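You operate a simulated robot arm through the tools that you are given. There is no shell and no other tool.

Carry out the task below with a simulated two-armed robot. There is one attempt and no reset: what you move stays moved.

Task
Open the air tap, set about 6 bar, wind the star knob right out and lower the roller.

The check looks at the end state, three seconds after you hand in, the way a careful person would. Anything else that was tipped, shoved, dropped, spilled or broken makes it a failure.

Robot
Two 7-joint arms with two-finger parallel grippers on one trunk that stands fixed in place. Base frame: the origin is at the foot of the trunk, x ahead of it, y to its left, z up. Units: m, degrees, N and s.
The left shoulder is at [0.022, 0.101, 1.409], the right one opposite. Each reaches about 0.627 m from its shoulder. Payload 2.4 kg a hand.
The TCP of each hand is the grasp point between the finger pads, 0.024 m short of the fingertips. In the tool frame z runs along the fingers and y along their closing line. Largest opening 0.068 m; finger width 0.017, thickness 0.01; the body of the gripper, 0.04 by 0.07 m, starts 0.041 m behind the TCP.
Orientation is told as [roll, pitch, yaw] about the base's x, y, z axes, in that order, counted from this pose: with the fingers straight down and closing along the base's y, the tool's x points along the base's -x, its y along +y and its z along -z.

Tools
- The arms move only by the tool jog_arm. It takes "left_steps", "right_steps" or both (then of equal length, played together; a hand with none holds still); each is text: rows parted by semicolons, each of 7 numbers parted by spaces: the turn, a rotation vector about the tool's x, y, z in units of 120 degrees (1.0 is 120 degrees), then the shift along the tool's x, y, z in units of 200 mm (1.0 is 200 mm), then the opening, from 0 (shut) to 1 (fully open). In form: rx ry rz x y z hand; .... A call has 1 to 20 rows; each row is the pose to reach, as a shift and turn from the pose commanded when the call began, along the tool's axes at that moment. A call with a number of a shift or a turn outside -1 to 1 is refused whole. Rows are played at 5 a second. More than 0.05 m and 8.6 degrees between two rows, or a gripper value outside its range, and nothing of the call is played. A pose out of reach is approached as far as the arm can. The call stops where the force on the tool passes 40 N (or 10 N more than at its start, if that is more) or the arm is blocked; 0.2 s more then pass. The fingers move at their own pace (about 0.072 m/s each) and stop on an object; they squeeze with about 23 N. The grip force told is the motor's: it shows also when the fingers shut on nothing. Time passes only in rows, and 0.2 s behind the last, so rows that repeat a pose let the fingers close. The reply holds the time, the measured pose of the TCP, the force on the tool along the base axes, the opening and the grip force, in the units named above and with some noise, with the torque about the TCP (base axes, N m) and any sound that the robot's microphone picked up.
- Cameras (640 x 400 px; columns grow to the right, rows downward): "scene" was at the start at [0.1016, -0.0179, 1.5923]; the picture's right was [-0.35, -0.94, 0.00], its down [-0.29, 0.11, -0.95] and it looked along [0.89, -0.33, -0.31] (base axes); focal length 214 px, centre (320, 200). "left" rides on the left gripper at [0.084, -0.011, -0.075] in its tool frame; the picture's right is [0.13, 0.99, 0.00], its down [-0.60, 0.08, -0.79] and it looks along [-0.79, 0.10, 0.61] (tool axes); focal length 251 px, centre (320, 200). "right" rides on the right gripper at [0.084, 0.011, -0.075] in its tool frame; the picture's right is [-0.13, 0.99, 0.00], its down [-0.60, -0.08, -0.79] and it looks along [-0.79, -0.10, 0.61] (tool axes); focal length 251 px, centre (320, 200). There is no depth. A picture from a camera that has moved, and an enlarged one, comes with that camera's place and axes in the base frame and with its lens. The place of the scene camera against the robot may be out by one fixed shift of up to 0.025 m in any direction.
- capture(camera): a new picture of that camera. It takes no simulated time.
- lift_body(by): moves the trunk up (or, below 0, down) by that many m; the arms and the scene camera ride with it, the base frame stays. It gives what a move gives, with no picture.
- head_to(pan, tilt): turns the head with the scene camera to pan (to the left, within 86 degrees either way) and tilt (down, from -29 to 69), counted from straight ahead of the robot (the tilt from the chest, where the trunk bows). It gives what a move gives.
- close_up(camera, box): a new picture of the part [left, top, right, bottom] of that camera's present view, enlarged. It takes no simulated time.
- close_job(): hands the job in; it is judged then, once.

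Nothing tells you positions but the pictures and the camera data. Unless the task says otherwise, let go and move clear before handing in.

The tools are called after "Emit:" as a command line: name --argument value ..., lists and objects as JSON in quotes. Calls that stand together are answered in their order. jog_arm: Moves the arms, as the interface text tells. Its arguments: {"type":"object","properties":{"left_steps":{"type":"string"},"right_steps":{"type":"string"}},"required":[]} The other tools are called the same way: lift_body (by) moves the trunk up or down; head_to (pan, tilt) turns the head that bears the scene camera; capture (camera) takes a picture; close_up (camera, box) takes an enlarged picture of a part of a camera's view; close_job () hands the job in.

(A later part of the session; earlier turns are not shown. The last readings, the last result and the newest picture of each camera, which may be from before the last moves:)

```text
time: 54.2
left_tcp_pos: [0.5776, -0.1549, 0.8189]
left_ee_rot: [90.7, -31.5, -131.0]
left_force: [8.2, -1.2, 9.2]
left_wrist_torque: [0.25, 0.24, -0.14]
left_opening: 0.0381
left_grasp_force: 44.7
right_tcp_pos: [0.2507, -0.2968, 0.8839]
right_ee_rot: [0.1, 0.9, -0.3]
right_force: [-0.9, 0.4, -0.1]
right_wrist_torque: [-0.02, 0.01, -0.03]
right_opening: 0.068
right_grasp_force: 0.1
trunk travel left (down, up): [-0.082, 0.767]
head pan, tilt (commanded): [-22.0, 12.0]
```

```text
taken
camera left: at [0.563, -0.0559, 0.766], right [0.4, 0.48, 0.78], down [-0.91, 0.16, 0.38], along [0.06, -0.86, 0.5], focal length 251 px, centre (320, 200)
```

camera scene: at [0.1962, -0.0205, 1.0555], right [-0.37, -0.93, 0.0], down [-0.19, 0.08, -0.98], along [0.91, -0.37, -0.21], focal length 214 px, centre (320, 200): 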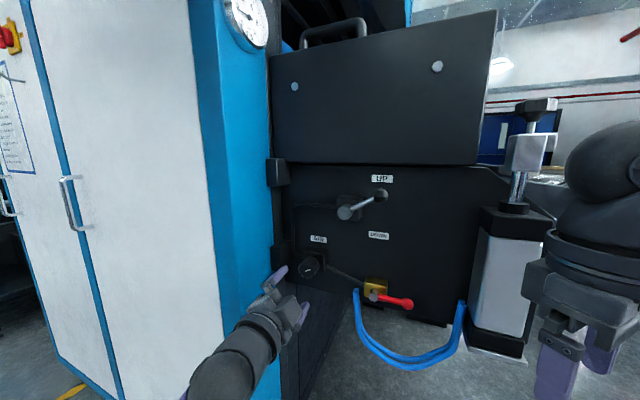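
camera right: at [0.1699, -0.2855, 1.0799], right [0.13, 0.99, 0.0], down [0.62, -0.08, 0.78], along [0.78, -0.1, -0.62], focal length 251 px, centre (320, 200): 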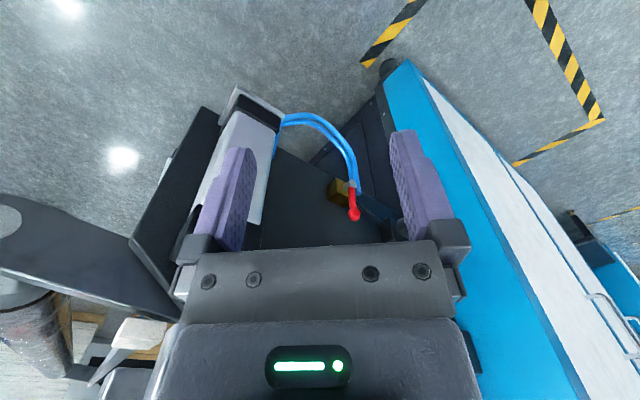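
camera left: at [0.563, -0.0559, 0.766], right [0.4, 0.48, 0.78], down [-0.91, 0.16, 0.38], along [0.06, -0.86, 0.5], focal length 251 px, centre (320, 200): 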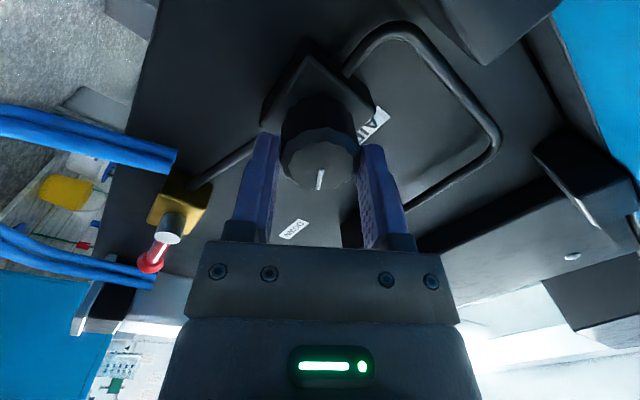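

It's gripped, with the knob measuring 38 mm across. I'll turn clockwise 40° and read the gauge.

Emit:
jog_arm --left_steps "0 0 0 0 0.01 0 0; 0 0 0.0556 0 0.01 0 0; 0 0 0.1111 0 0.01 0 0; 0 0 0.1667 0 0.01 0 0; 0 0 0.2222 0 0.01 0 0; 0 0 0.2778 0 0.01 0 0; 0 0 0.3333 0 0.01 0 0; 0 0 0.3333 0 0.01 0 0"

Emit:
close_up --camera "scene" --box '[215, 0, 279, 60]'

Emit:
capture --camera "left"

```text
time: 56.0
left_tcp_pos: [0.5767, -0.1544, 0.8205]
left_ee_rot: [90.4, 8.6, -130.7]
left_force: [-15.9, -1.9, -20.3]
left_wrist_torque: [0.02, 0.03, -0.81]
left_opening: 0.0372
left_grasp_force: 45.0
right_tcp_pos: [0.253, -0.2987, 0.8829]
right_ee_rot: [0.2, 0.9, -0.4]
right_force: [-1.4, -0.9, 0.5]
right_wrist_torque: [-0.02, -0.01, -0.03]
right_opening: 0.0682
right_grasp_force: 0.0
trunk travel left (down, up): [-0.082, 0.767]
head pan, tilt (commanded): [-22.0, 12.0]
```

```text
6.67 times, centred on (247, 30) of scene
camera zoom: at [0.1962, -0.0212, 1.0553], right [-0.37, -0.93, 0.0], down [-0.19, 0.08, -0.98], along [0.91, -0.37, -0.21], focal length 1430 px, centre (807, 1333)
```

zoom: 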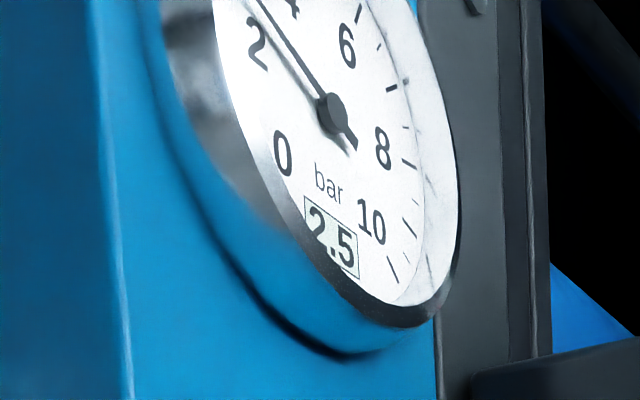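

```text
taken
camera left: at [0.5754, -0.0415, 0.8211], right [-0.02, -0.01, 1.0], down [-1.0, 0.06, -0.02], along [-0.06, -1.0, -0.01], focal length 251 px, centre (320, 200)
```

left: 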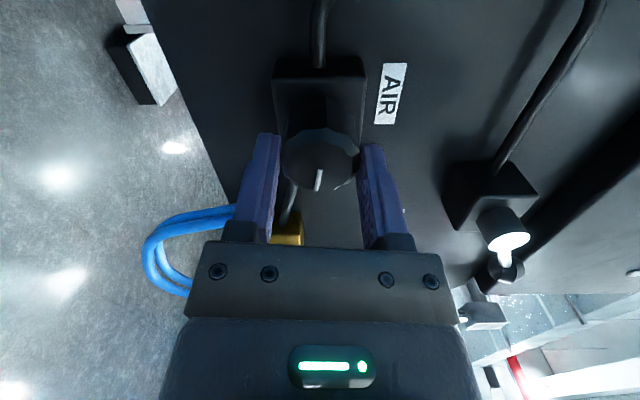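

40° gave +1.0 bar, now 2.5, so about 40° per bar. There is some side load, so I'll ease the hand down 2 mm and back 1 mm, then turn another 40°.

Emit:
jog_arm --left_steps "0 0 0 0 -0.01 -0.005 0; 0 0 0.0556 0 -0.01 -0.005 0; 0 0 0.1111 0 -0.01 -0.005 0; 0 0 0.1667 0 -0.01 -0.005 0; 0 0 0.2222 0 -0.01 -0.005 0; 0 0 0.2778 0 -0.01 -0.005 0; 0 0 0.3333 0 -0.01 -0.005 0; 0 0 0.3333 0 -0.01 -0.005 0"

Emit:
close_up --camera "scene" --box '[215, 0, 279, 60]'

Emit:
capture --camera "left"

```text
time: 57.9
left_tcp_pos: [0.5771, -0.1547, 0.8195]
left_ee_rot: [90.9, 48.6, -130.1]
left_force: [-0.9, -9.8, 3.4]
left_wrist_torque: [-0.2, -0.23, -0.54]
left_opening: 0.0379
left_grasp_force: 45.0
right_tcp_pos: [0.2521, -0.2979, 0.8833]
right_ee_rot: [0.1, 0.8, -0.3]
right_force: [-0.7, -0.3, 0.4]
right_wrist_torque: [-0.01, -0.01, -0.02]
right_opening: 0.068
right_grasp_force: 0.1
trunk travel left (down, up): [-0.082, 0.767]
head pan, tilt (commanded): [-22.0, 12.0]
```

```text
6.67 times, centred on (247, 30) of scene
camera zoom: at [0.1958, -0.0214, 1.0556], right [-0.37, -0.93, 0.0], down [-0.19, 0.08, -0.98], along [0.91, -0.37, -0.21], focal length 1430 px, centre (807, 1333)
```

zoom: 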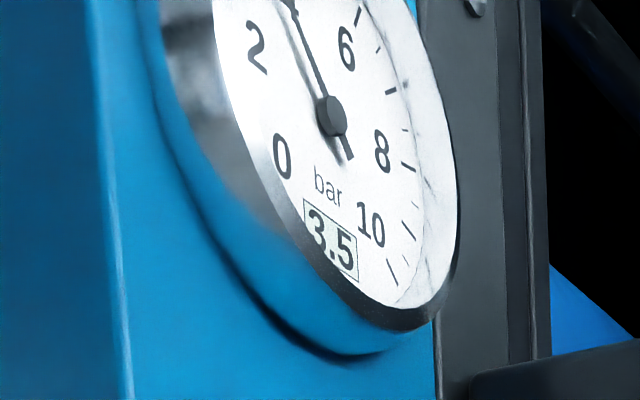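

```text
taken
camera left: at [0.5611, -0.0565, 0.8752], right [-0.43, -0.49, 0.75], down [-0.9, 0.17, -0.41], along [0.08, -0.85, -0.52], focal length 251 px, centre (320, 200)
```

left: 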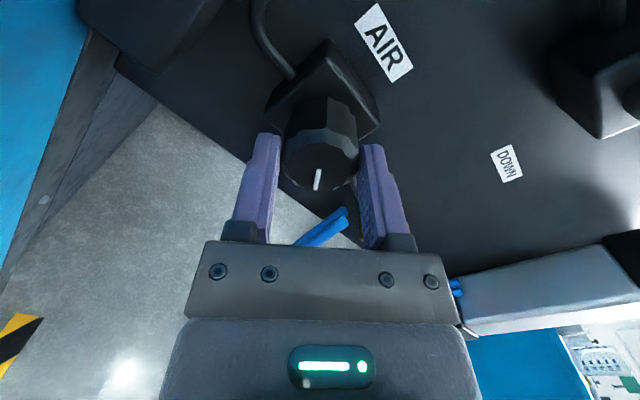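

It reads 3.5 bar with low side load, so I'll carry on another 40°.

Emit:
jog_arm --left_steps "0 0 0.0556 0 0 0 0; 0 0 0.1111 0 0 0 0; 0 0 0.1667 0 0 0 0; 0 0 0.2222 0 0 0 0; 0 0 0.2778 0 0 0 0; 0 0 0.3333 0 0 0 0; 0 0 0.3333 0 0 0 0"

Emit:
close_up --camera "scene" --box '[215, 0, 279, 60]'

```text
time: 59.5
left_tcp_pos: [0.5764, -0.1544, 0.8189]
left_ee_rot: [109.7, 88.5, -111.0]
left_force: [2.8, -12.2, 8.7]
left_wrist_torque: [-0.24, -0.29, -0.65]
left_opening: 0.0382
left_grasp_force: 45.0
right_tcp_pos: [0.2525, -0.2999, 0.8834]
right_ee_rot: [0.1, 0.8, -0.3]
right_force: [0.0, -0.4, -0.9]
right_wrist_torque: [-0.04, 0.02, 0.01]
right_opening: 0.0677
right_grasp_force: 0.1
trunk travel left (down, up): [-0.082, 0.767]
head pan, tilt (commanded): [-22.0, 12.0]
```

```text
6.67 times, centred on (247, 30) of scene
camera zoom: at [0.1957, -0.0217, 1.0556], right [-0.37, -0.93, 0.0], down [-0.19, 0.08, -0.98], along [0.91, -0.37, -0.21], focal length 1430 px, centre (807, 1333)
```

zoom: 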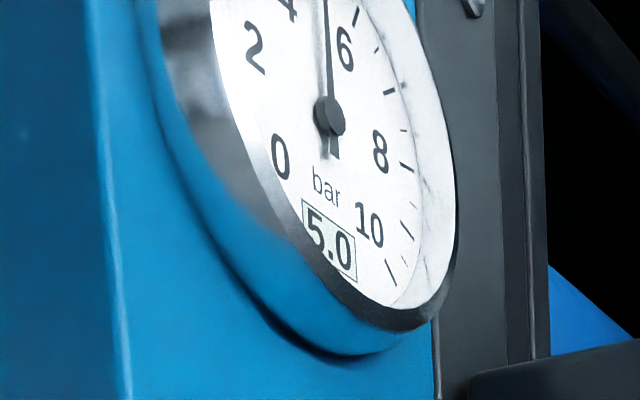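

5.0 bar. I'll turn another 28°.

Emit:
jog_arm --left_steps "0 0 0.0556 0 0 0 0; 0 0 0.1111 0 0 0 0; 0 0 0.1667 0 0 0 0; 0 0 0.2333 0 0 0 0; 0 0 0.2333 0 0 0 0"

Emit:
close_up --camera "scene" --box '[215, 0, 279, 60]'

Emit:
capture --camera "left"

```text
time: 60.6
left_tcp_pos: [0.5765, -0.1539, 0.8198]
left_ee_rot: [-91.1, 63.4, 48.4]
left_force: [0.2, -11.5, 7.7]
left_wrist_torque: [-0.04, -0.06, -0.54]
left_opening: 0.0379
left_grasp_force: 44.6
right_tcp_pos: [0.2515, -0.2986, 0.8839]
right_ee_rot: [0.1, 0.8, -0.3]
right_force: [-0.4, 0.0, 0.0]
right_wrist_torque: [0.01, 0.01, 0.03]
right_opening: 0.068
right_grasp_force: 0.1
trunk travel left (down, up): [-0.082, 0.767]
head pan, tilt (commanded): [-22.0, 12.0]
```

```text
6.67 times, centred on (247, 30) of scene
camera zoom: at [0.1956, -0.0214, 1.0556], right [-0.37, -0.93, 0.0], down [-0.19, 0.08, -0.98], along [0.91, -0.37, -0.21], focal length 1430 px, centre (807, 1333)
```

zoom: 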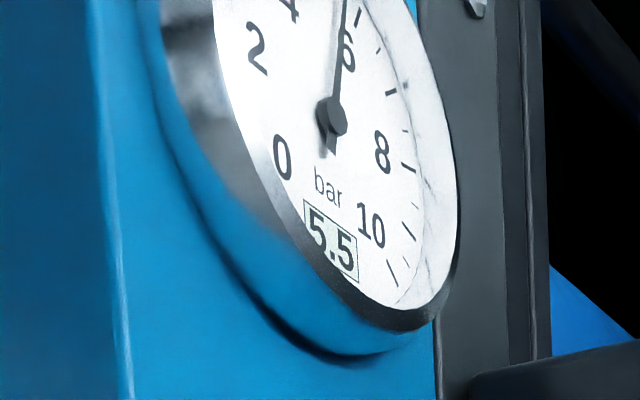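

```text
taken
camera left: at [0.5004, -0.1252, 0.8991], right [-0.61, -0.72, -0.33], down [-0.47, 0.67, -0.58], along [0.64, -0.2, -0.74], focal length 251 px, centre (320, 200)
```

left: 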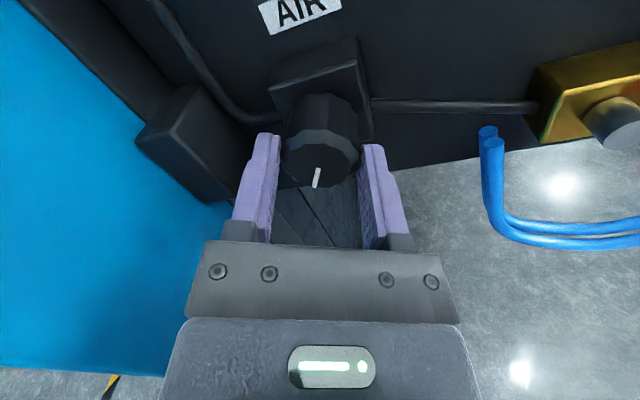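

5.5 bar, so roughly 37° per bar. One more turn of about 17° should land on 6.

Emit:
jog_arm --left_steps "0 0 0.05 0 0 0 0; 0 0 0.1 0 0 0 0; 0 0 0.1417 0 0 0 0; 0 0 0.1417 0 0 0 0"

Emit:
close_up --camera "scene" --box '[215, 0, 279, 60]'

```text
time: 61.6
left_tcp_pos: [0.5751, -0.1529, 0.82]
left_ee_rot: [-90.8, 46.4, 48.9]
left_force: [4.2, -10.8, 8.3]
left_wrist_torque: [0.18, 0.17, -0.45]
left_opening: 0.038
left_grasp_force: 45.0
right_tcp_pos: [0.2519, -0.2982, 0.8838]
right_ee_rot: [0.1, 0.8, -0.3]
right_force: [0.6, -0.2, -0.8]
right_wrist_torque: [0.02, -0.01, 0.02]
right_opening: 0.0679
right_grasp_force: 0.0
trunk travel left (down, up): [-0.082, 0.767]
head pan, tilt (commanded): [-22.0, 12.0]
```

```text
6.67 times, centred on (247, 30) of scene
camera zoom: at [0.1959, -0.0213, 1.0556], right [-0.37, -0.93, 0.0], down [-0.19, 0.08, -0.98], along [0.91, -0.37, -0.21], focal length 1430 px, centre (807, 1333)
```

zoom: 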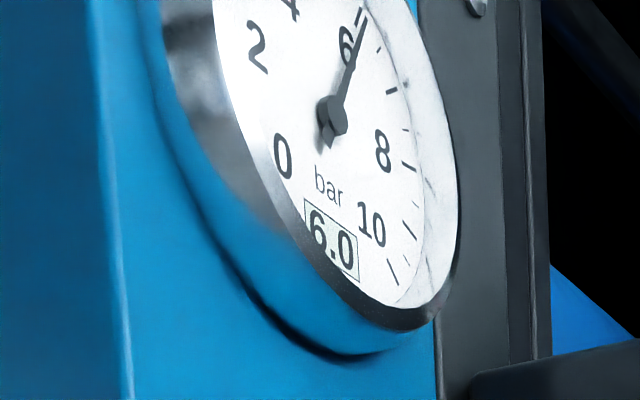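

The needle and the window both read 6.0 bar. I'll release the knob and back straight out.

Emit:
jog_arm --left_steps "0 0 0 0 0 0 0.7; 0 0 0 0 0 0 0.7; 0 0 0 0 0 -0.1 0.7; 0 0 0 0 0 -0.22 0.7; 0 0 0 0 0 -0.34 0.7; 0 0 0 0 0 -0.45 0.7"

Emit:
close_up --camera "scene" --box '[215, 0, 279, 60]'

Emit:
capture --camera "scene"

Emit:
capture --camera "left"

```text
time: 63.0
left_tcp_pos: [0.5076, -0.0939, 0.8202]
left_ee_rot: [-90.8, 46.6, 48.8]
left_force: [0.2, 0.4, 0.3]
left_wrist_torque: [0.0, 0.01, 0.0]
left_opening: 0.0476
left_grasp_force: 0.1
right_tcp_pos: [0.2502, -0.2978, 0.884]
right_ee_rot: [0.1, 1.0, -0.3]
right_force: [0.6, -0.2, -0.6]
right_wrist_torque: [0.01, -0.03, -0.01]
right_opening: 0.0679
right_grasp_force: 0.1
trunk travel left (down, up): [-0.082, 0.767]
head pan, tilt (commanded): [-22.0, 12.0]
```

```text
6.67 times, centred on (247, 30) of scene
camera zoom: at [0.1962, -0.0206, 1.0555], right [-0.37, -0.93, 0.0], down [-0.19, 0.08, -0.98], along [0.91, -0.37, -0.21], focal length 1430 px, centre (807, 1333)
```

zoom: 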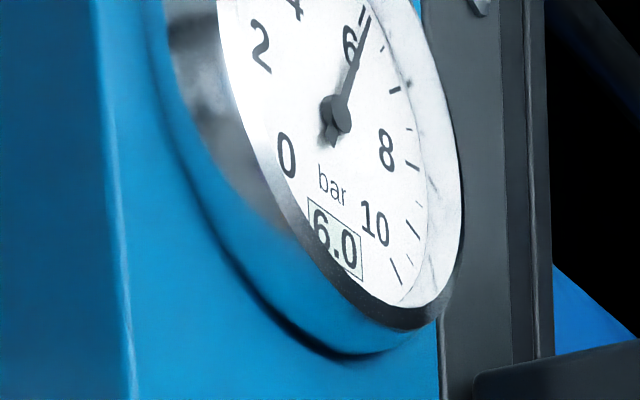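

```text
taken
camera scene: at [0.1962, -0.0206, 1.0555], right [-0.37, -0.93, 0.0], down [-0.19, 0.08, -0.98], along [0.91, -0.37, -0.21], focal length 214 px, centre (320, 200)
```

scene: 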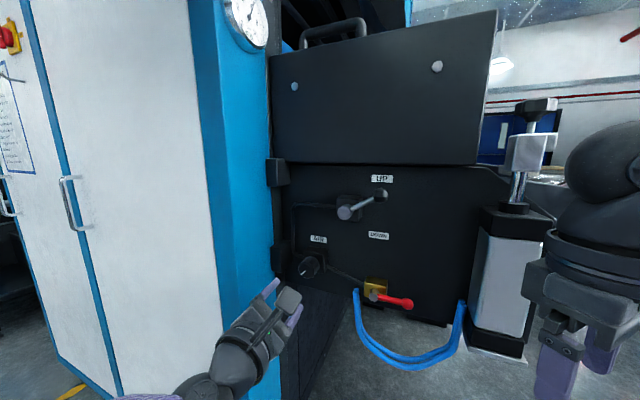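

```text
taken
camera left: at [0.4179, -0.0823, 0.887], right [-0.52, -0.62, -0.59], down [-0.36, 0.79, -0.5], along [0.77, -0.05, -0.64], focal length 251 px, centre (320, 200)
```

left: 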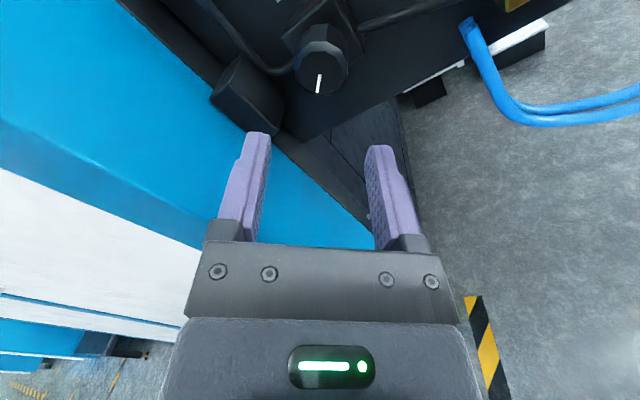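

The setting holds at 6.0 bar. Now the star knob, which is a right-arm job, so I'll first draw the left hand back out from under the control box.

Emit:
jog_arm --left_steps "0 0 -0.05 0 0 -0.12 0.5; 0 0 -0.1 0 0 -0.25 0.3; 0 0 -0.15 0 0 -0.38 0.3; 0 0 -0.2 0 0 -0.5 0.3; 0 0 -0.25 0 0 -0.62 0.3; 0 0 -0.3 0 0 -0.75 0.3; 0 0 -0.34 0 0 -0.87 0.3; 0 0 -0.375 0 0 -0.98 0.3"

Emit:
head_to --pan -45 --tilt 10

Emit:
capture --camera "scene"

Emit:
capture --camera "right"

```text
time: 64.8
left_tcp_pos: [0.3989, 0.0304, 0.802]
left_ee_rot: [107.8, 88.3, -112.8]
left_force: [0.4, 0.9, 0.5]
left_wrist_torque: [-0.02, 0.01, 0.04]
left_opening: 0.0203
left_grasp_force: 0.1
left hand out of reach, approached as far as the arm can: row 7, 8
right_tcp_pos: [0.2521, -0.2967, 0.8844]
right_ee_rot: [0.1, 0.9, -0.2]
right_force: [0.1, 0.7, -0.1]
right_wrist_torque: [0.0, 0.03, -0.02]
right_opening: 0.0679
right_grasp_force: 0.0
trunk travel left (down, up): [-0.082, 0.767]
head pan, tilt (commanded): [-22.0, 12.0]
```

```text
time: 65.7
left_tcp_pos: [0.3993, 0.031, 0.8026]
left_ee_rot: [108.8, 88.4, -111.8]
left_force: [0.0, 0.3, -0.5]
left_wrist_torque: [0.0, -0.01, 0.0]
left_opening: 0.0204
left_grasp_force: 0.0
right_tcp_pos: [0.2512, -0.2977, 0.8835]
right_ee_rot: [0.0, 0.9, -0.3]
right_force: [-0.3, -0.4, 0.6]
right_wrist_torque: [0.04, 0.03, 0.0]
right_opening: 0.068
right_grasp_force: 0.1
trunk travel left (down, up): [-0.082, 0.767]
head pan, tilt (commanded): [-45.0, 10.0]
```

```text
taken
camera scene: at [0.1755, -0.0512, 1.0588], right [-0.71, -0.71, 0.0], down [-0.12, 0.12, -0.98], along [0.7, -0.7, -0.17], focal length 214 px, centre (320, 200)
```

scene: 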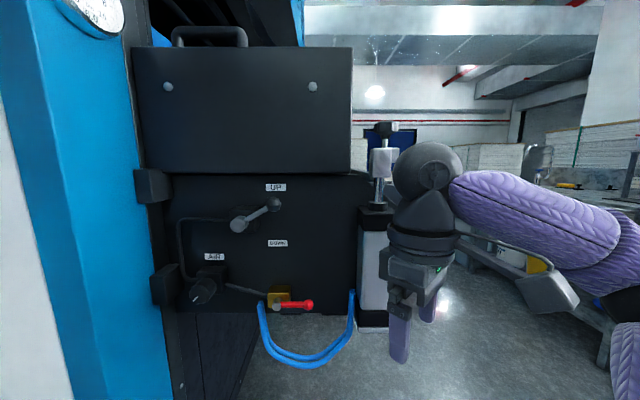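

```text
taken
camera right: at [0.1706, -0.2861, 0.9599], right [0.13, 0.99, 0.0], down [0.62, -0.08, 0.78], along [0.78, -0.11, -0.62], focal length 251 px, centre (320, 200)
```

right: 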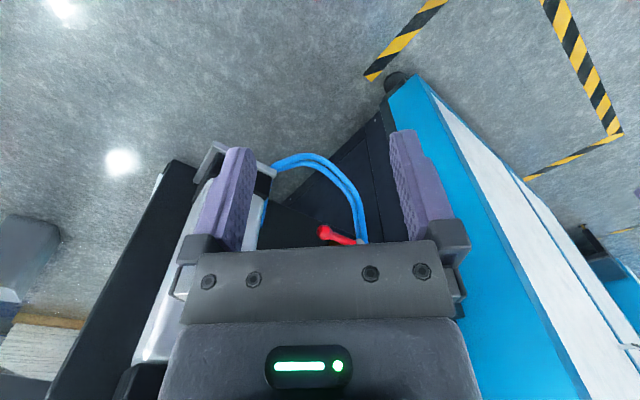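

I'll lower the left hand a little more for clearance under the box, then raise the trunk so the right arm can come down on the star knob from above.

Emit:
jog_arm --left_steps "0 0 0 -0.15 0 0 0.3; 0 0 0 -0.3 0 0 0.3; 0 0 0 -0.45 0 0 0.3; 0 0 0 -0.6 0 0 0.3"

Emit:
head_to --pan 15 --tilt 40

Emit:
capture --camera "scene"

```text
time: 66.7
left_tcp_pos: [0.3961, 0.0255, 0.6808]
left_ee_rot: [107.6, 88.4, -113.0]
left_force: [0.0, 0.1, -0.1]
left_wrist_torque: [-0.02, 0.0, 0.02]
left_opening: 0.0205
left_grasp_force: 0.1
right_tcp_pos: [0.251, -0.2976, 0.8839]
right_ee_rot: [0.1, 0.9, -0.3]
right_force: [-0.7, 0.7, -0.2]
right_wrist_torque: [-0.01, 0.0, 0.03]
right_opening: 0.068
right_grasp_force: 0.1
trunk travel left (down, up): [-0.082, 0.767]
head pan, tilt (commanded): [-45.0, 10.0]
```

```text
time: 68.0
left_tcp_pos: [0.397, 0.0271, 0.6815]
left_ee_rot: [108.3, 88.3, -112.2]
left_force: [-0.1, 0.2, -0.1]
left_wrist_torque: [0.02, 0.0, 0.02]
left_opening: 0.0205
left_grasp_force: 0.0
right_tcp_pos: [0.2518, -0.2971, 0.8834]
right_ee_rot: [0.0, 0.9, -0.3]
right_force: [-0.4, 0.2, -0.4]
right_wrist_torque: [0.01, 0.02, 0.01]
right_opening: 0.0679
right_grasp_force: 0.0
trunk travel left (down, up): [-0.082, 0.767]
head pan, tilt (commanded): [15.0, 40.0]
```

```text
taken
camera scene: at [0.1918, 0.0365, 1.0111], right [0.26, -0.97, 0.0], down [-0.62, -0.17, -0.77], along [0.74, 0.2, -0.64], focal length 214 px, centre (320, 200)
```

scene: 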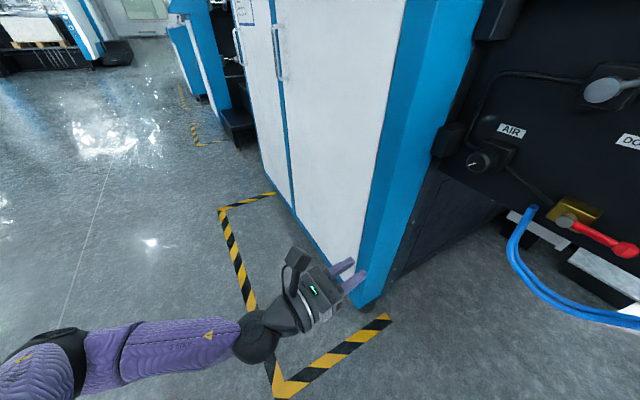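

The left arm is low and clear, so I'll raise the trunk.

Emit:
lift_body --by 0.2

Emit:
lift_body --by 0.15

Emit:
head_to --pan -45 --tilt 30

Emit:
capture --camera "scene"

Emit:
capture --camera "right"

```text
time: 70.2
left_tcp_pos: [0.3969, 0.0259, 0.8814]
left_ee_rot: [107.4, 88.4, -113.3]
left_force: [0.1, -0.1, 0.5]
left_wrist_torque: [0.02, -0.03, 0.01]
left_opening: 0.0205
left_grasp_force: 0.1
right_tcp_pos: [0.2511, -0.2977, 1.0843]
right_ee_rot: [0.1, 0.9, -0.3]
right_force: [0.0, 0.2, -0.5]
right_wrist_torque: [-0.03, 0.0, 0.01]
right_opening: 0.0683
right_grasp_force: 0.0
trunk travel left (down, up): [-0.282, 0.567]
head pan, tilt (commanded): [15.0, 40.0]
```

```text
time: 71.9
left_tcp_pos: [0.3975, 0.027, 1.033]
left_ee_rot: [107.6, 88.4, -113.0]
left_force: [-0.2, -0.1, 0.4]
left_wrist_torque: [0.02, 0.0, -0.02]
left_opening: 0.0203
left_grasp_force: 0.0
right_tcp_pos: [0.2515, -0.299, 1.2336]
right_ee_rot: [0.1, 0.9, -0.3]
right_force: [-0.2, 0.7, 0.0]
right_wrist_torque: [-0.01, 0.01, 0.0]
right_opening: 0.0682
right_grasp_force: 0.0
trunk travel left (down, up): [-0.432, 0.417]
head pan, tilt (commanded): [15.0, 40.0]
```

```text
time: 73.2
left_tcp_pos: [0.397, 0.0256, 1.033]
left_ee_rot: [108.6, 88.4, -112.2]
left_force: [0.4, 0.7, 0.3]
left_wrist_torque: [0.0, 0.01, 0.02]
left_opening: 0.0206
left_grasp_force: 0.0
right_tcp_pos: [0.2519, -0.2988, 1.2337]
right_ee_rot: [0.2, 0.9, -0.3]
right_force: [0.2, -0.4, -0.3]
right_wrist_torque: [0.0, -0.03, 0.0]
right_opening: 0.0682
right_grasp_force: 0.1
trunk travel left (down, up): [-0.432, 0.417]
head pan, tilt (commanded): [-45.0, 30.0]
```

```text
taken
camera scene: at [0.0924, -0.0494, 1.3827], right [-0.71, -0.71, 0.0], down [-0.35, 0.35, -0.87], along [0.61, -0.61, -0.5], focal length 214 px, centre (320, 200)
```

scene: 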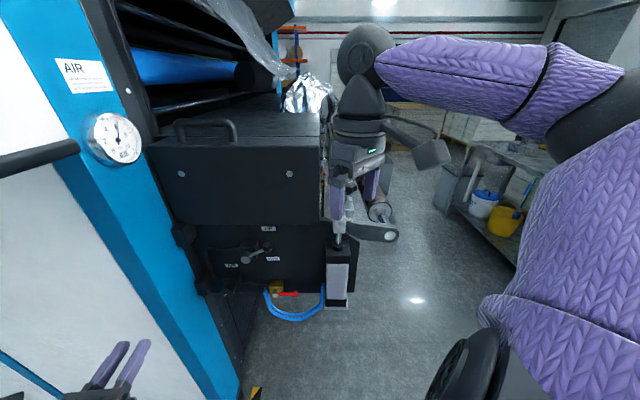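

```text
taken
camera right: at [0.1706, -0.2861, 1.3099], right [0.13, 0.99, 0.0], down [0.62, -0.08, 0.78], along [0.78, -0.11, -0.62], focal length 251 px, centre (320, 200)
```

right: 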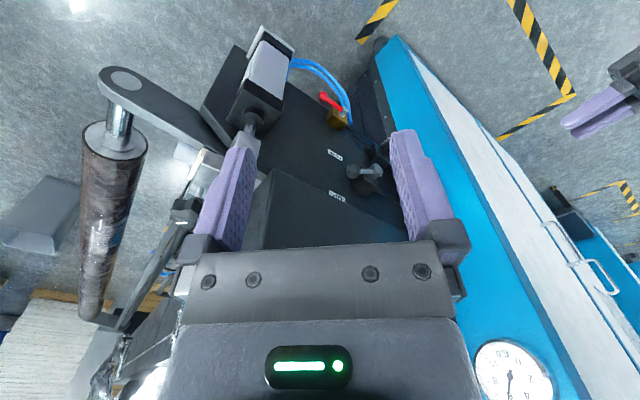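

The gauge still reads 6, and the star knob shows at the left edge of the right camera's view, partly behind the finger. I'll zoom in there.

Emit:
close_up --camera "right" --box '[130, 150, 258, 260]'

Emit:
close_up --camera "scene" --box '[300, 130, 428, 260]'

```text
3.64 times, centred on (194, 205) of right
camera zoom: at [0.1706, -0.2861, 1.3099], right [0.13, 0.99, 0.0], down [0.62, -0.08, 0.78], along [0.78, -0.11, -0.62], focal length 914 px, centre (778, 182)
```

zoom: 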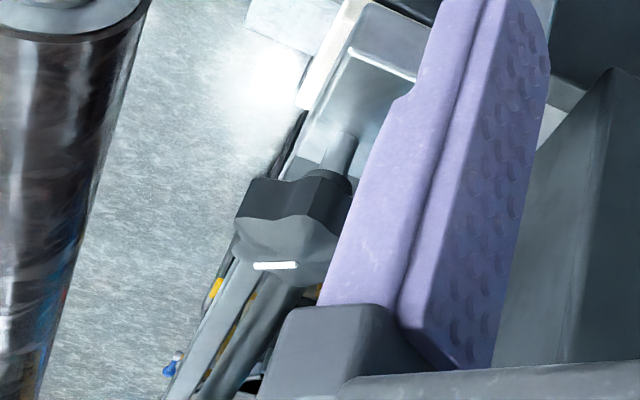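

```text
3.08 times, centred on (364, 195) of scene
camera zoom: at [0.0924, -0.0494, 1.3827], right [-0.71, -0.71, 0.0], down [-0.35, 0.35, -0.87], along [0.61, -0.61, -0.5], focal length 660 px, centre (185, 215)
```

zoom: 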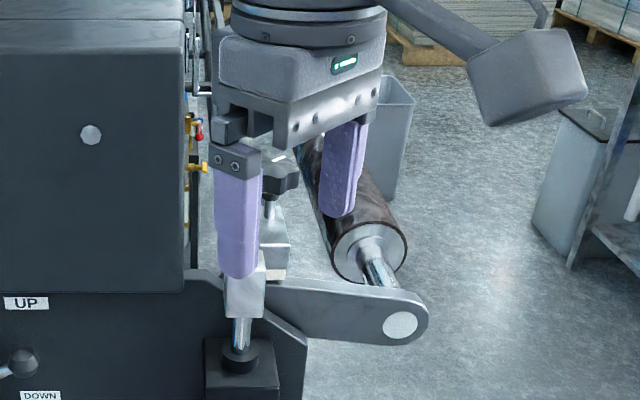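

The star knob stands upright just right of the cover, and the slotted star should fit the 68 mm opening. I'll move the right hand above it, fingers down, and look.

Emit:
jog_arm --right_steps "0 0 0 -0.12 -0.13 -0.05 1; 0 0 0 -0.24 -0.27 -0.08 1; 0 0 0 -0.37 -0.41 -0.08 1; 0 0 0 -0.5 -0.55 -0.08 1; 0 0 0 -0.62 -0.69 -0.08 1; 0 0 0 -0.74 -0.82 -0.08 1; 0 0 0 -0.74 -0.9 -0.08 1; 0 0 0 -0.74 -0.9 -0.08 1"

Emit:
capture --camera "right"

Emit:
capture --camera "scene"

```text
time: 75.0
left_tcp_pos: [0.3973, 0.0258, 1.0333]
left_ee_rot: [108.3, 88.4, -112.5]
left_force: [-0.2, 0.4, 0.4]
left_wrist_torque: [-0.05, 0.01, 0.02]
left_opening: 0.0203
left_grasp_force: 0.2
right_tcp_pos: [0.3633, -0.4273, 1.2273]
right_ee_rot: [0.1, 0.9, -0.4]
right_force: [0.3, 0.3, -0.8]
right_wrist_torque: [-0.02, -0.01, 0.0]
right_opening: 0.0678
right_grasp_force: 0.0
right hand out of reach, approached as far as the arm can: row 5, 6, 7, 8
trunk travel left (down, up): [-0.432, 0.417]
head pan, tilt (commanded): [-45.0, 30.0]
```

```text
taken
camera right: at [0.2818, -0.4172, 1.3033], right [0.13, 0.99, 0.0], down [0.62, -0.08, 0.78], along [0.78, -0.11, -0.62], focal length 251 px, centre (320, 200)
```

right: 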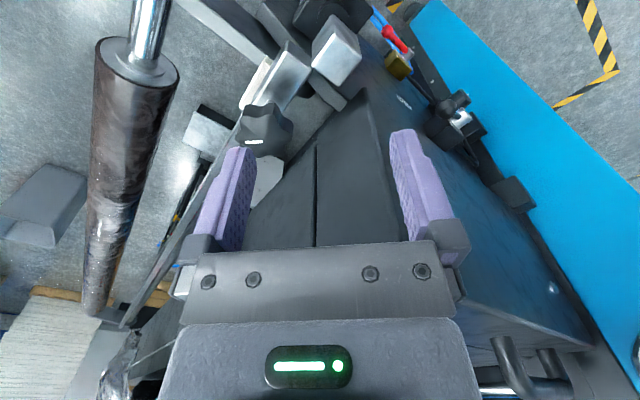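

```text
taken
camera scene: at [0.0924, -0.0496, 1.3827], right [-0.71, -0.71, 0.0], down [-0.35, 0.35, -0.87], along [0.61, -0.61, -0.5], focal length 214 px, centre (320, 200)
```

scene: 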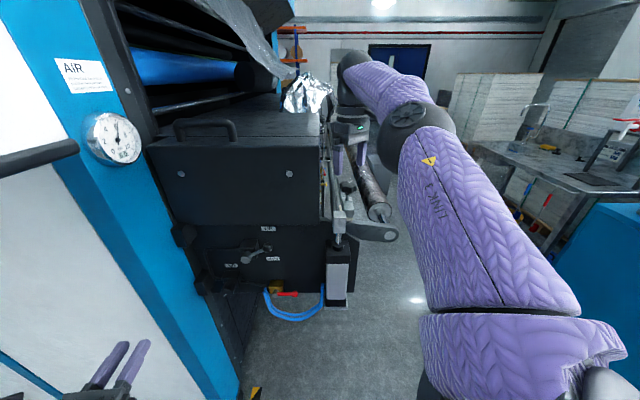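

Straight-down reach falls short: the arm stops about 6 cm before the knob. A hand tilted outward will reach, so I'll look at the knob closely first to get its exact place and shape.

Emit:
close_up --camera "right" --box '[190, 20, 350, 180]'

Emit:
close_up --camera "scene" --box '[310, 130, 410, 270]'

```text
2.50 times, centred on (270, 100) of right
camera zoom: at [0.2818, -0.4172, 1.3033], right [0.13, 0.99, 0.0], down [0.62, -0.08, 0.78], along [0.78, -0.11, -0.62], focal length 629 px, centre (445, 450)
```

zoom: 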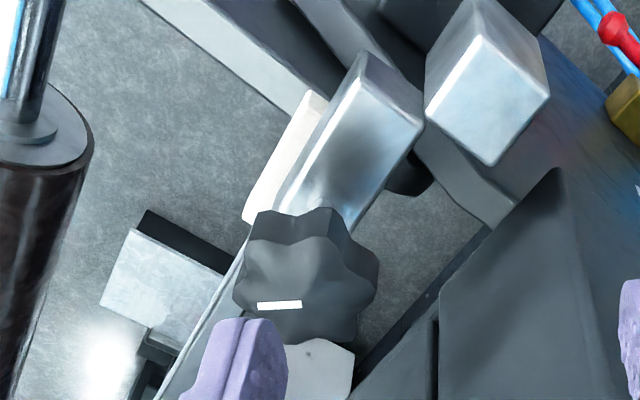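

```text
2.86 times, centred on (360, 200) of scene
camera zoom: at [0.0924, -0.0496, 1.3827], right [-0.71, -0.71, 0.0], down [-0.35, 0.35, -0.87], along [0.61, -0.61, -0.5], focal length 613 px, centre (206, 200)
```

zoom: 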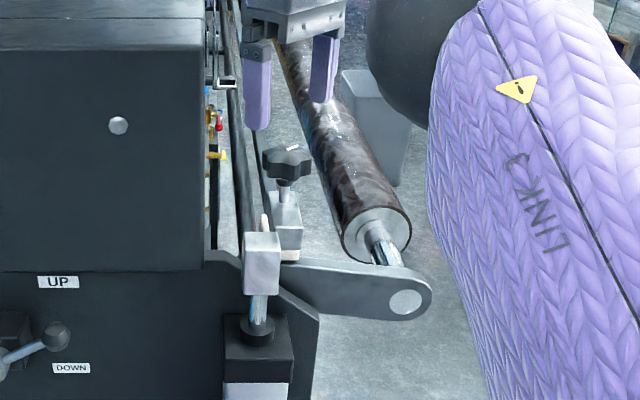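

The knob has six lobes, is about 46 mm across and sits at roughly (0.395,-0.478,1.13) on a vertical axis. I'll tilt the right hand about 35° outward, toward the knob, while staying above it.

Emit:
jog_arm --right_steps "0.0143 -0.0345 0.0454 0 -0.01 0 1; 0.0286 -0.0691 0.0908 0 -0.02 0.01 1; 0.0429 -0.1036 0.1362 0 -0.04 0.02 1; 0.0573 -0.1382 0.1816 0 -0.05 0.04 1; 0.0716 -0.1727 0.2269 -0.01 -0.07 0.06 1; 0.0859 -0.2072 0.2723 -0.015 -0.08 0.08 1; 0.1002 -0.2418 0.3177 -0.02 -0.1 0.1 1; 0.1145 -0.2763 0.3631 -0.0215 -0.11 0.12 1; 0.1145 -0.2763 0.3631 -0.0215 -0.11 0.135 1"

Emit:
capture --camera "right"

Emit:
close_up --camera "scene" --box '[290, 100, 450, 270]'

```text
time: 77.0
left_tcp_pos: [0.3974, 0.0257, 1.032]
left_ee_rot: [108.4, 88.5, -112.3]
left_force: [0.0, -0.5, -0.4]
left_wrist_torque: [-0.01, 0.0, 0.0]
left_opening: 0.0203
left_grasp_force: 0.2
right_tcp_pos: [0.3692, -0.4511, 1.2013]
right_ee_rot: [-0.6, -34.4, -44.9]
right_force: [-0.3, 0.0, 0.2]
right_wrist_torque: [-0.03, 0.0, -0.04]
right_opening: 0.0678
right_grasp_force: 0.0
trunk travel left (down, up): [-0.432, 0.417]
head pan, tilt (commanded): [-45.0, 30.0]
```

```text
taken
camera right: at [0.2999, -0.3644, 1.2153], right [0.78, 0.62, 0.06], down [-0.01, -0.08, 1.0], along [0.62, -0.78, -0.06], focal length 251 px, centre (320, 200)
```

right: 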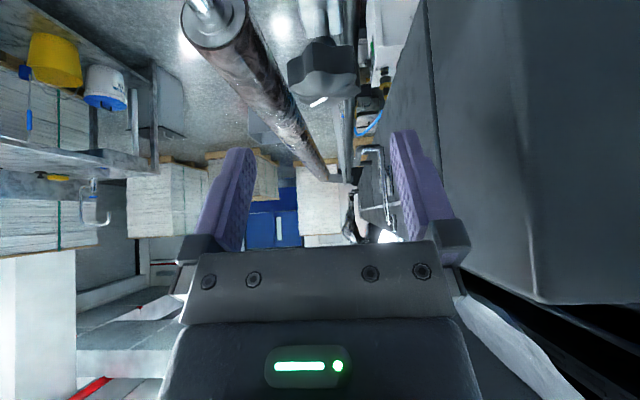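

```text
2.35 times, centred on (370, 185) of scene
camera zoom: at [0.0923, -0.0496, 1.3827], right [-0.71, -0.71, 0.0], down [-0.35, 0.35, -0.87], along [0.61, -0.61, -0.5], focal length 505 px, centre (202, 235)
```

zoom: 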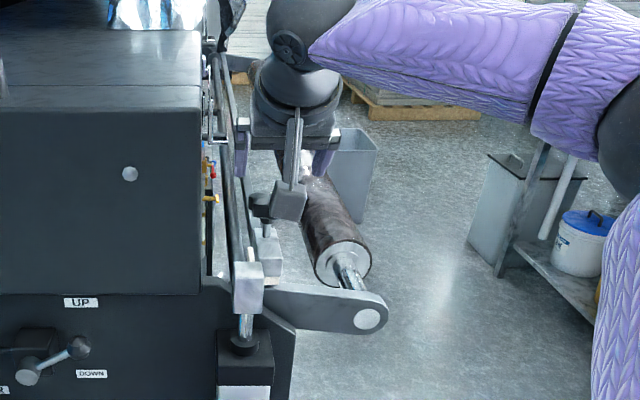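

The tilted pose works, and refined triangulation puts the knob axis at (0.404,-0.480) with its top at z≈1.14. I'll centre above it and swing the hand 45° clockwise about the vertical, so the unscrewing stroke starts from there.

Emit:
jog_arm --right_steps "0 0 0 -0.09 0.01 0.065 1; 0 0 0 -0.184 0.021 0.129 1; 0.032 0 0.0455 -0.184 0.021 0.129 1; 0.0638 0 0.091 -0.184 0.021 0.129 1; 0.0957 0 0.1365 -0.184 0.021 0.129 1; 0.1276 0 0.182 -0.184 0.021 0.129 1; 0.1595 0 0.2275 -0.184 0.021 0.129 1; 0.1914 0 0.273 -0.184 0.021 0.129 1; 0.2153 0 0.3071 -0.184 0.021 0.129 1; 0.2153 0 0.3071 -0.184 0.021 0.129 1"

Emit:
capture --camera "right"

Emit:
close_up --camera "scene" --box '[290, 100, 450, 270]'

```text
time: 79.2
left_tcp_pos: [0.3975, 0.0253, 1.0336]
left_ee_rot: [108.4, 88.4, -112.3]
left_force: [-0.7, -0.5, -0.5]
left_wrist_torque: [-0.02, -0.02, 0.03]
left_opening: 0.0205
left_grasp_force: 0.1
right_tcp_pos: [0.4027, -0.4817, 1.2005]
right_ee_rot: [-1.1, -34.9, -89.8]
right_force: [1.1, 0.3, 0.7]
right_wrist_torque: [0.03, -0.02, -0.02]
right_opening: 0.0682
right_grasp_force: 0.1
trunk travel left (down, up): [-0.432, 0.417]
head pan, tilt (commanded): [-45.0, 30.0]
```

```text
taken
camera right: at [0.4164, -0.3691, 1.2135], right [0.99, -0.11, 0.06], down [-0.06, -0.04, 1.0], along [-0.11, -0.99, -0.05], focal length 251 px, centre (320, 200)
```

right: 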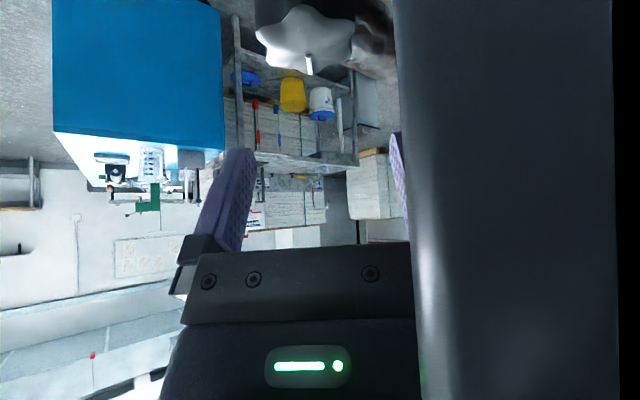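

```text
2.35 times, centred on (370, 185) of scene
camera zoom: at [0.0924, -0.0495, 1.3827], right [-0.71, -0.71, 0.0], down [-0.35, 0.35, -0.87], along [0.61, -0.61, -0.5], focal length 505 px, centre (202, 235)
```

zoom: 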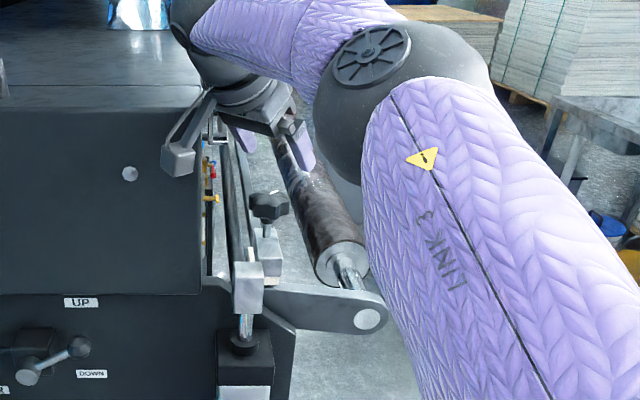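

The clockwise end of the swing is reachable, but the hand's camera comes close to the cover front, so I'll keep a little short of this. Now I'll test the other end by swinging counter-clockwise while still above the knob.

Emit:
jog_arm --right_steps "-0.0359 0 -0.0512 0 0 0 1; -0.0718 0 -0.1024 0 0 0 1; -0.1076 0 -0.1536 0 0 0 1; -0.1435 0 -0.2048 0 0 0 1; -0.1794 0 -0.256 0 0 0 1; -0.2153 0 -0.3072 0 0 0 1; -0.2511 0 -0.3583 0 0 0 1; -0.287 0 -0.4095 0 0 0 1; -0.3229 0 -0.4607 0 0 0 1; -0.3588 0 -0.5119 0 0 0 1; -0.3946 0 -0.5631 0 0 0 1; -0.4305 0 -0.6143 0 0 0 1"

Emit:
capture --camera "right"

Emit:
close_up --camera "scene" --box '[290, 100, 450, 270]'

```text
time: 81.8
left_tcp_pos: [0.3964, 0.0267, 1.0325]
left_ee_rot: [108.3, 88.4, -112.3]
left_force: [-0.2, -0.8, 0.3]
left_wrist_torque: [-0.02, 0.01, -0.01]
left_opening: 0.0203
left_grasp_force: 0.0
right_tcp_pos: [0.4033, -0.4812, 1.2006]
right_ee_rot: [0.1, -34.2, -0.2]
right_force: [-0.3, -0.8, -0.4]
right_wrist_torque: [-0.02, -0.02, 0.0]
right_opening: 0.0683
right_grasp_force: 0.1
trunk travel left (down, up): [-0.432, 0.417]
head pan, tilt (commanded): [-45.0, 30.0]
```

```text
taken
camera right: at [0.2932, -0.4698, 1.2154], right [0.11, 0.99, 0.07], down [0.05, -0.08, 1.0], along [0.99, -0.11, -0.06], focal length 251 px, centre (320, 200)
```

right: 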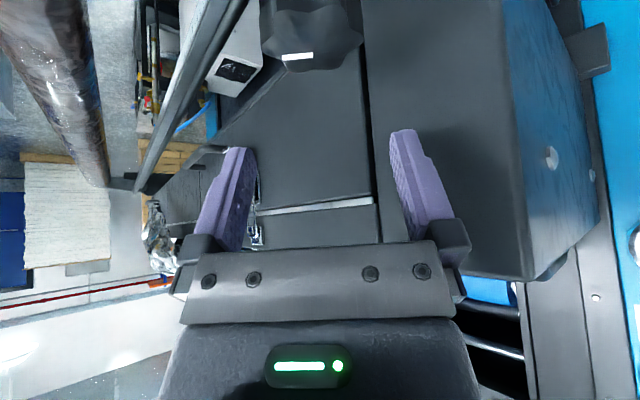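

```text
2.35 times, centred on (370, 185) of scene
camera zoom: at [0.0924, -0.0496, 1.3827], right [-0.71, -0.71, 0.0], down [-0.35, 0.35, -0.87], along [0.61, -0.61, -0.5], focal length 505 px, centre (202, 235)
```

zoom: 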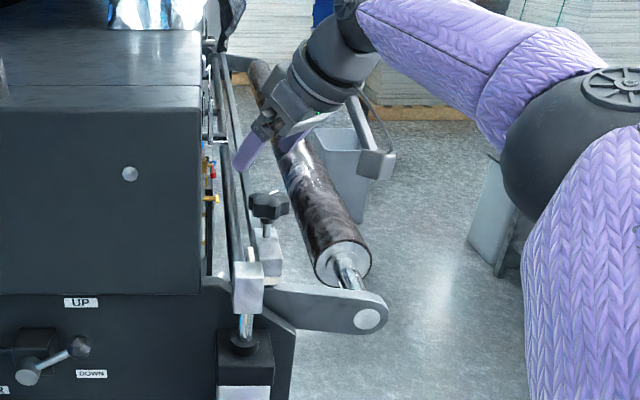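

Both ends are reachable, giving about 70° of pure swing about the knob's axis plus some wrist roll per stroke. I'll now take the start orientation above the knob.

Emit:
jog_arm --right_steps "0.03 -0.004 0.0531 0 0 0 1; 0.0601 -0.0079 0.1062 0 0 0 1; 0.0901 -0.0119 0.1593 0 0 0 1; 0.1202 -0.0158 0.2124 0 0 0 1; 0.1502 -0.0198 0.2655 0 0 0 1; 0.1803 -0.0237 0.3185 0 0 0 1; 0.2103 -0.0277 0.3716 0 0 0 1; 0.2404 -0.0316 0.4247 0 0 0 1; 0.2704 -0.0356 0.4778 0 0 0 1; 0.3005 -0.0395 0.5309 0 0 0 1; 0.3305 -0.0435 0.584 0 0 0 1; 0.3305 -0.0435 0.584 0 0 0 1"

Emit:
capture --camera "right"

```text
time: 84.4
left_tcp_pos: [0.3978, 0.026, 1.0329]
left_ee_rot: [108.4, 88.4, -112.3]
left_force: [0.2, 0.2, -0.3]
left_wrist_torque: [0.01, -0.01, 0.02]
left_opening: 0.0205
left_grasp_force: 0.1
right_tcp_pos: [0.404, -0.4815, 1.2002]
right_ee_rot: [9.2, -33.5, -86.0]
right_force: [0.8, 0.3, 0.0]
right_wrist_torque: [-0.02, 0.02, 0.0]
right_opening: 0.068
right_grasp_force: 0.1
trunk travel left (down, up): [-0.432, 0.417]
head pan, tilt (commanded): [-45.0, 30.0]
```

```text
taken
camera right: at [0.3958, -0.3697, 1.2167], right [0.98, 0.05, 0.2], down [-0.2, -0.09, 0.98], along [0.07, -0.99, -0.08], focal length 251 px, centre (320, 200)
```

right: 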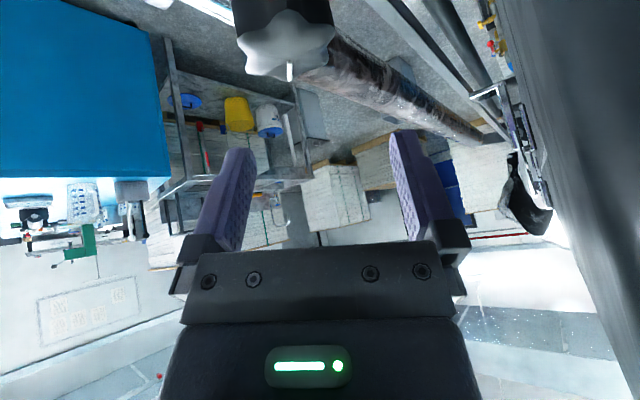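

The hand is centred above the knob, so I'll descend in steps with the fingers open around it.

Emit:
jog_arm --right_steps "0 0 0 0.05 -0.0135 0.0747 1; 0 0 0 0.1012 -0.0271 0.1495 1; 0 0 0 0.14 -0.0375 0.206 1; 0 0 0 0.14 -0.0375 0.206 1"

Emit:
capture --camera "right"

Emit:
close_up --camera "scene" --box '[290, 100, 450, 270]'

```text
time: 85.4
left_tcp_pos: [0.3976, 0.026, 1.0331]
left_ee_rot: [108.4, 88.4, -112.3]
left_force: [0.3, -0.6, 0.4]
left_wrist_torque: [0.0, -0.02, 0.01]
left_opening: 0.0206
left_grasp_force: 0.1
right_tcp_pos: [0.4024, -0.4801, 1.1499]
right_ee_rot: [9.2, -33.5, -85.8]
right_force: [-0.2, -0.4, -0.1]
right_wrist_torque: [-0.01, -0.01, 0.02]
right_opening: 0.0679
right_grasp_force: 0.0
trunk travel left (down, up): [-0.432, 0.417]
head pan, tilt (commanded): [-45.0, 30.0]
```

```text
taken
camera right: at [0.3945, -0.369, 1.1661], right [0.98, 0.05, 0.2], down [-0.2, -0.09, 0.98], along [0.07, -0.99, -0.08], focal length 251 px, centre (320, 200)
```

right: 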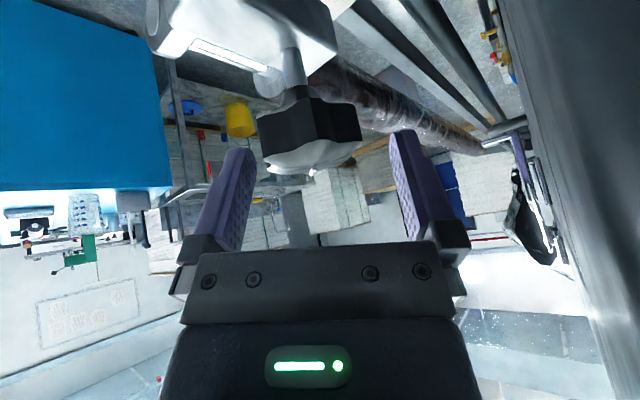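

```text
2.35 times, centred on (370, 185) of scene
camera zoom: at [0.0924, -0.0495, 1.3827], right [-0.71, -0.71, 0.0], down [-0.35, 0.35, -0.87], along [0.61, -0.61, -0.5], focal length 505 px, centre (202, 235)
```

zoom: 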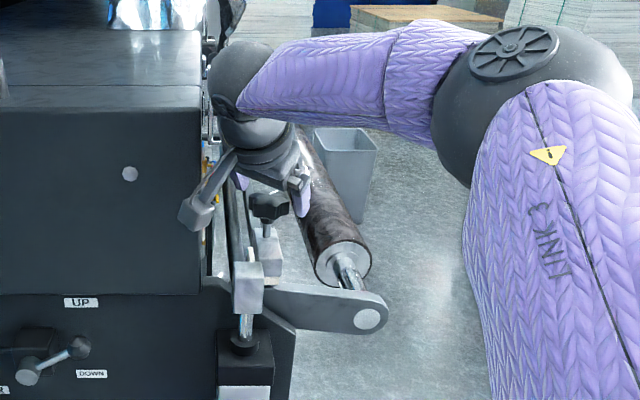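

The view shows the knob, its stem and the block clearly, with the knob body at about z 1.105-1.132 and centred between the fingers. I'll descend the last 29 mm and grip.

Emit:
jog_arm --right_steps "0 0 0 0.03 -0.008 0.0445 1; 0 0 0 0.055 -0.0147 0.0815 1; 0 0 0 0.0804 -0.0215 0.1188 1; 0 0 0 0.0804 -0.0215 0.1188 1"

Emit:
capture --camera "right"

```text
time: 86.4
left_tcp_pos: [0.3978, 0.0265, 1.0321]
left_ee_rot: [108.4, 88.4, -112.2]
left_force: [0.0, 0.1, 0.3]
left_wrist_torque: [0.0, -0.01, 0.01]
left_opening: 0.0207
left_grasp_force: 0.0
right_tcp_pos: [0.4014, -0.48, 1.1211]
right_ee_rot: [9.2, -33.5, -85.8]
right_force: [0.3, 0.1, 0.7]
right_wrist_torque: [0.02, 0.02, -0.02]
right_opening: 0.0678
right_grasp_force: 0.1
trunk travel left (down, up): [-0.432, 0.417]
head pan, tilt (commanded): [-45.0, 30.0]
```

```text
taken
camera right: at [0.3937, -0.3688, 1.1368], right [0.98, 0.05, 0.2], down [-0.2, -0.09, 0.98], along [0.07, -0.99, -0.08], focal length 251 px, centre (320, 200)
```

right: 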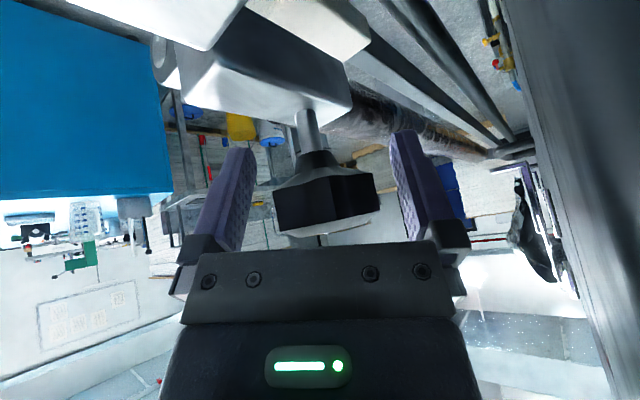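

The knob is between the pads, about 2 mm off centre. I'll shift that much and close.

Emit:
jog_arm --right_steps "0 0 0 0 0.011 0 1; 0 0 0 0 0.011 0 0.5; 0 0 0 0 0.011 0 0; 0 0 0 0 0.011 0 0; 0 0 0 0 0.011 0 0"

Emit:
capture --camera "right"

```text
time: 87.6
left_tcp_pos: [0.3966, 0.0266, 1.0326]
left_ee_rot: [109.2, 88.5, -111.4]
left_force: [-0.2, 0.2, 0.1]
left_wrist_torque: [0.0, 0.02, 0.02]
left_opening: 0.0204
left_grasp_force: 0.0
right_tcp_pos: [0.4023, -0.4808, 1.1197]
right_ee_rot: [9.1, -33.5, -85.8]
right_force: [-6.0, 0.8, -5.0]
right_wrist_torque: [-0.05, 0.53, -0.01]
right_opening: 0.0428
right_grasp_force: 45.0
trunk travel left (down, up): [-0.432, 0.417]
head pan, tilt (commanded): [-45.0, 30.0]
```

```text
taken
camera right: at [0.3949, -0.3689, 1.1373], right [0.98, 0.05, 0.2], down [-0.2, -0.09, 0.98], along [0.07, -0.99, -0.08], focal length 251 px, centre (320, 200)
```

right: 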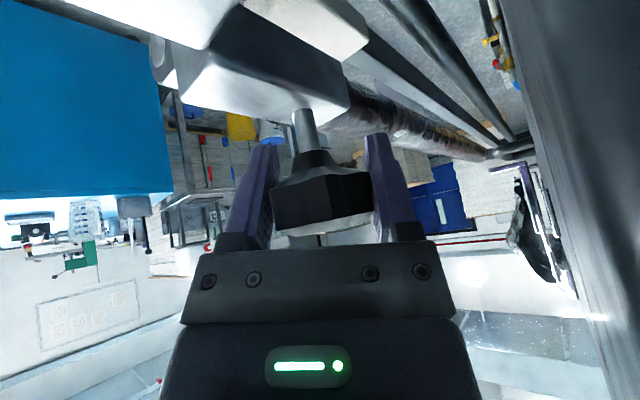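

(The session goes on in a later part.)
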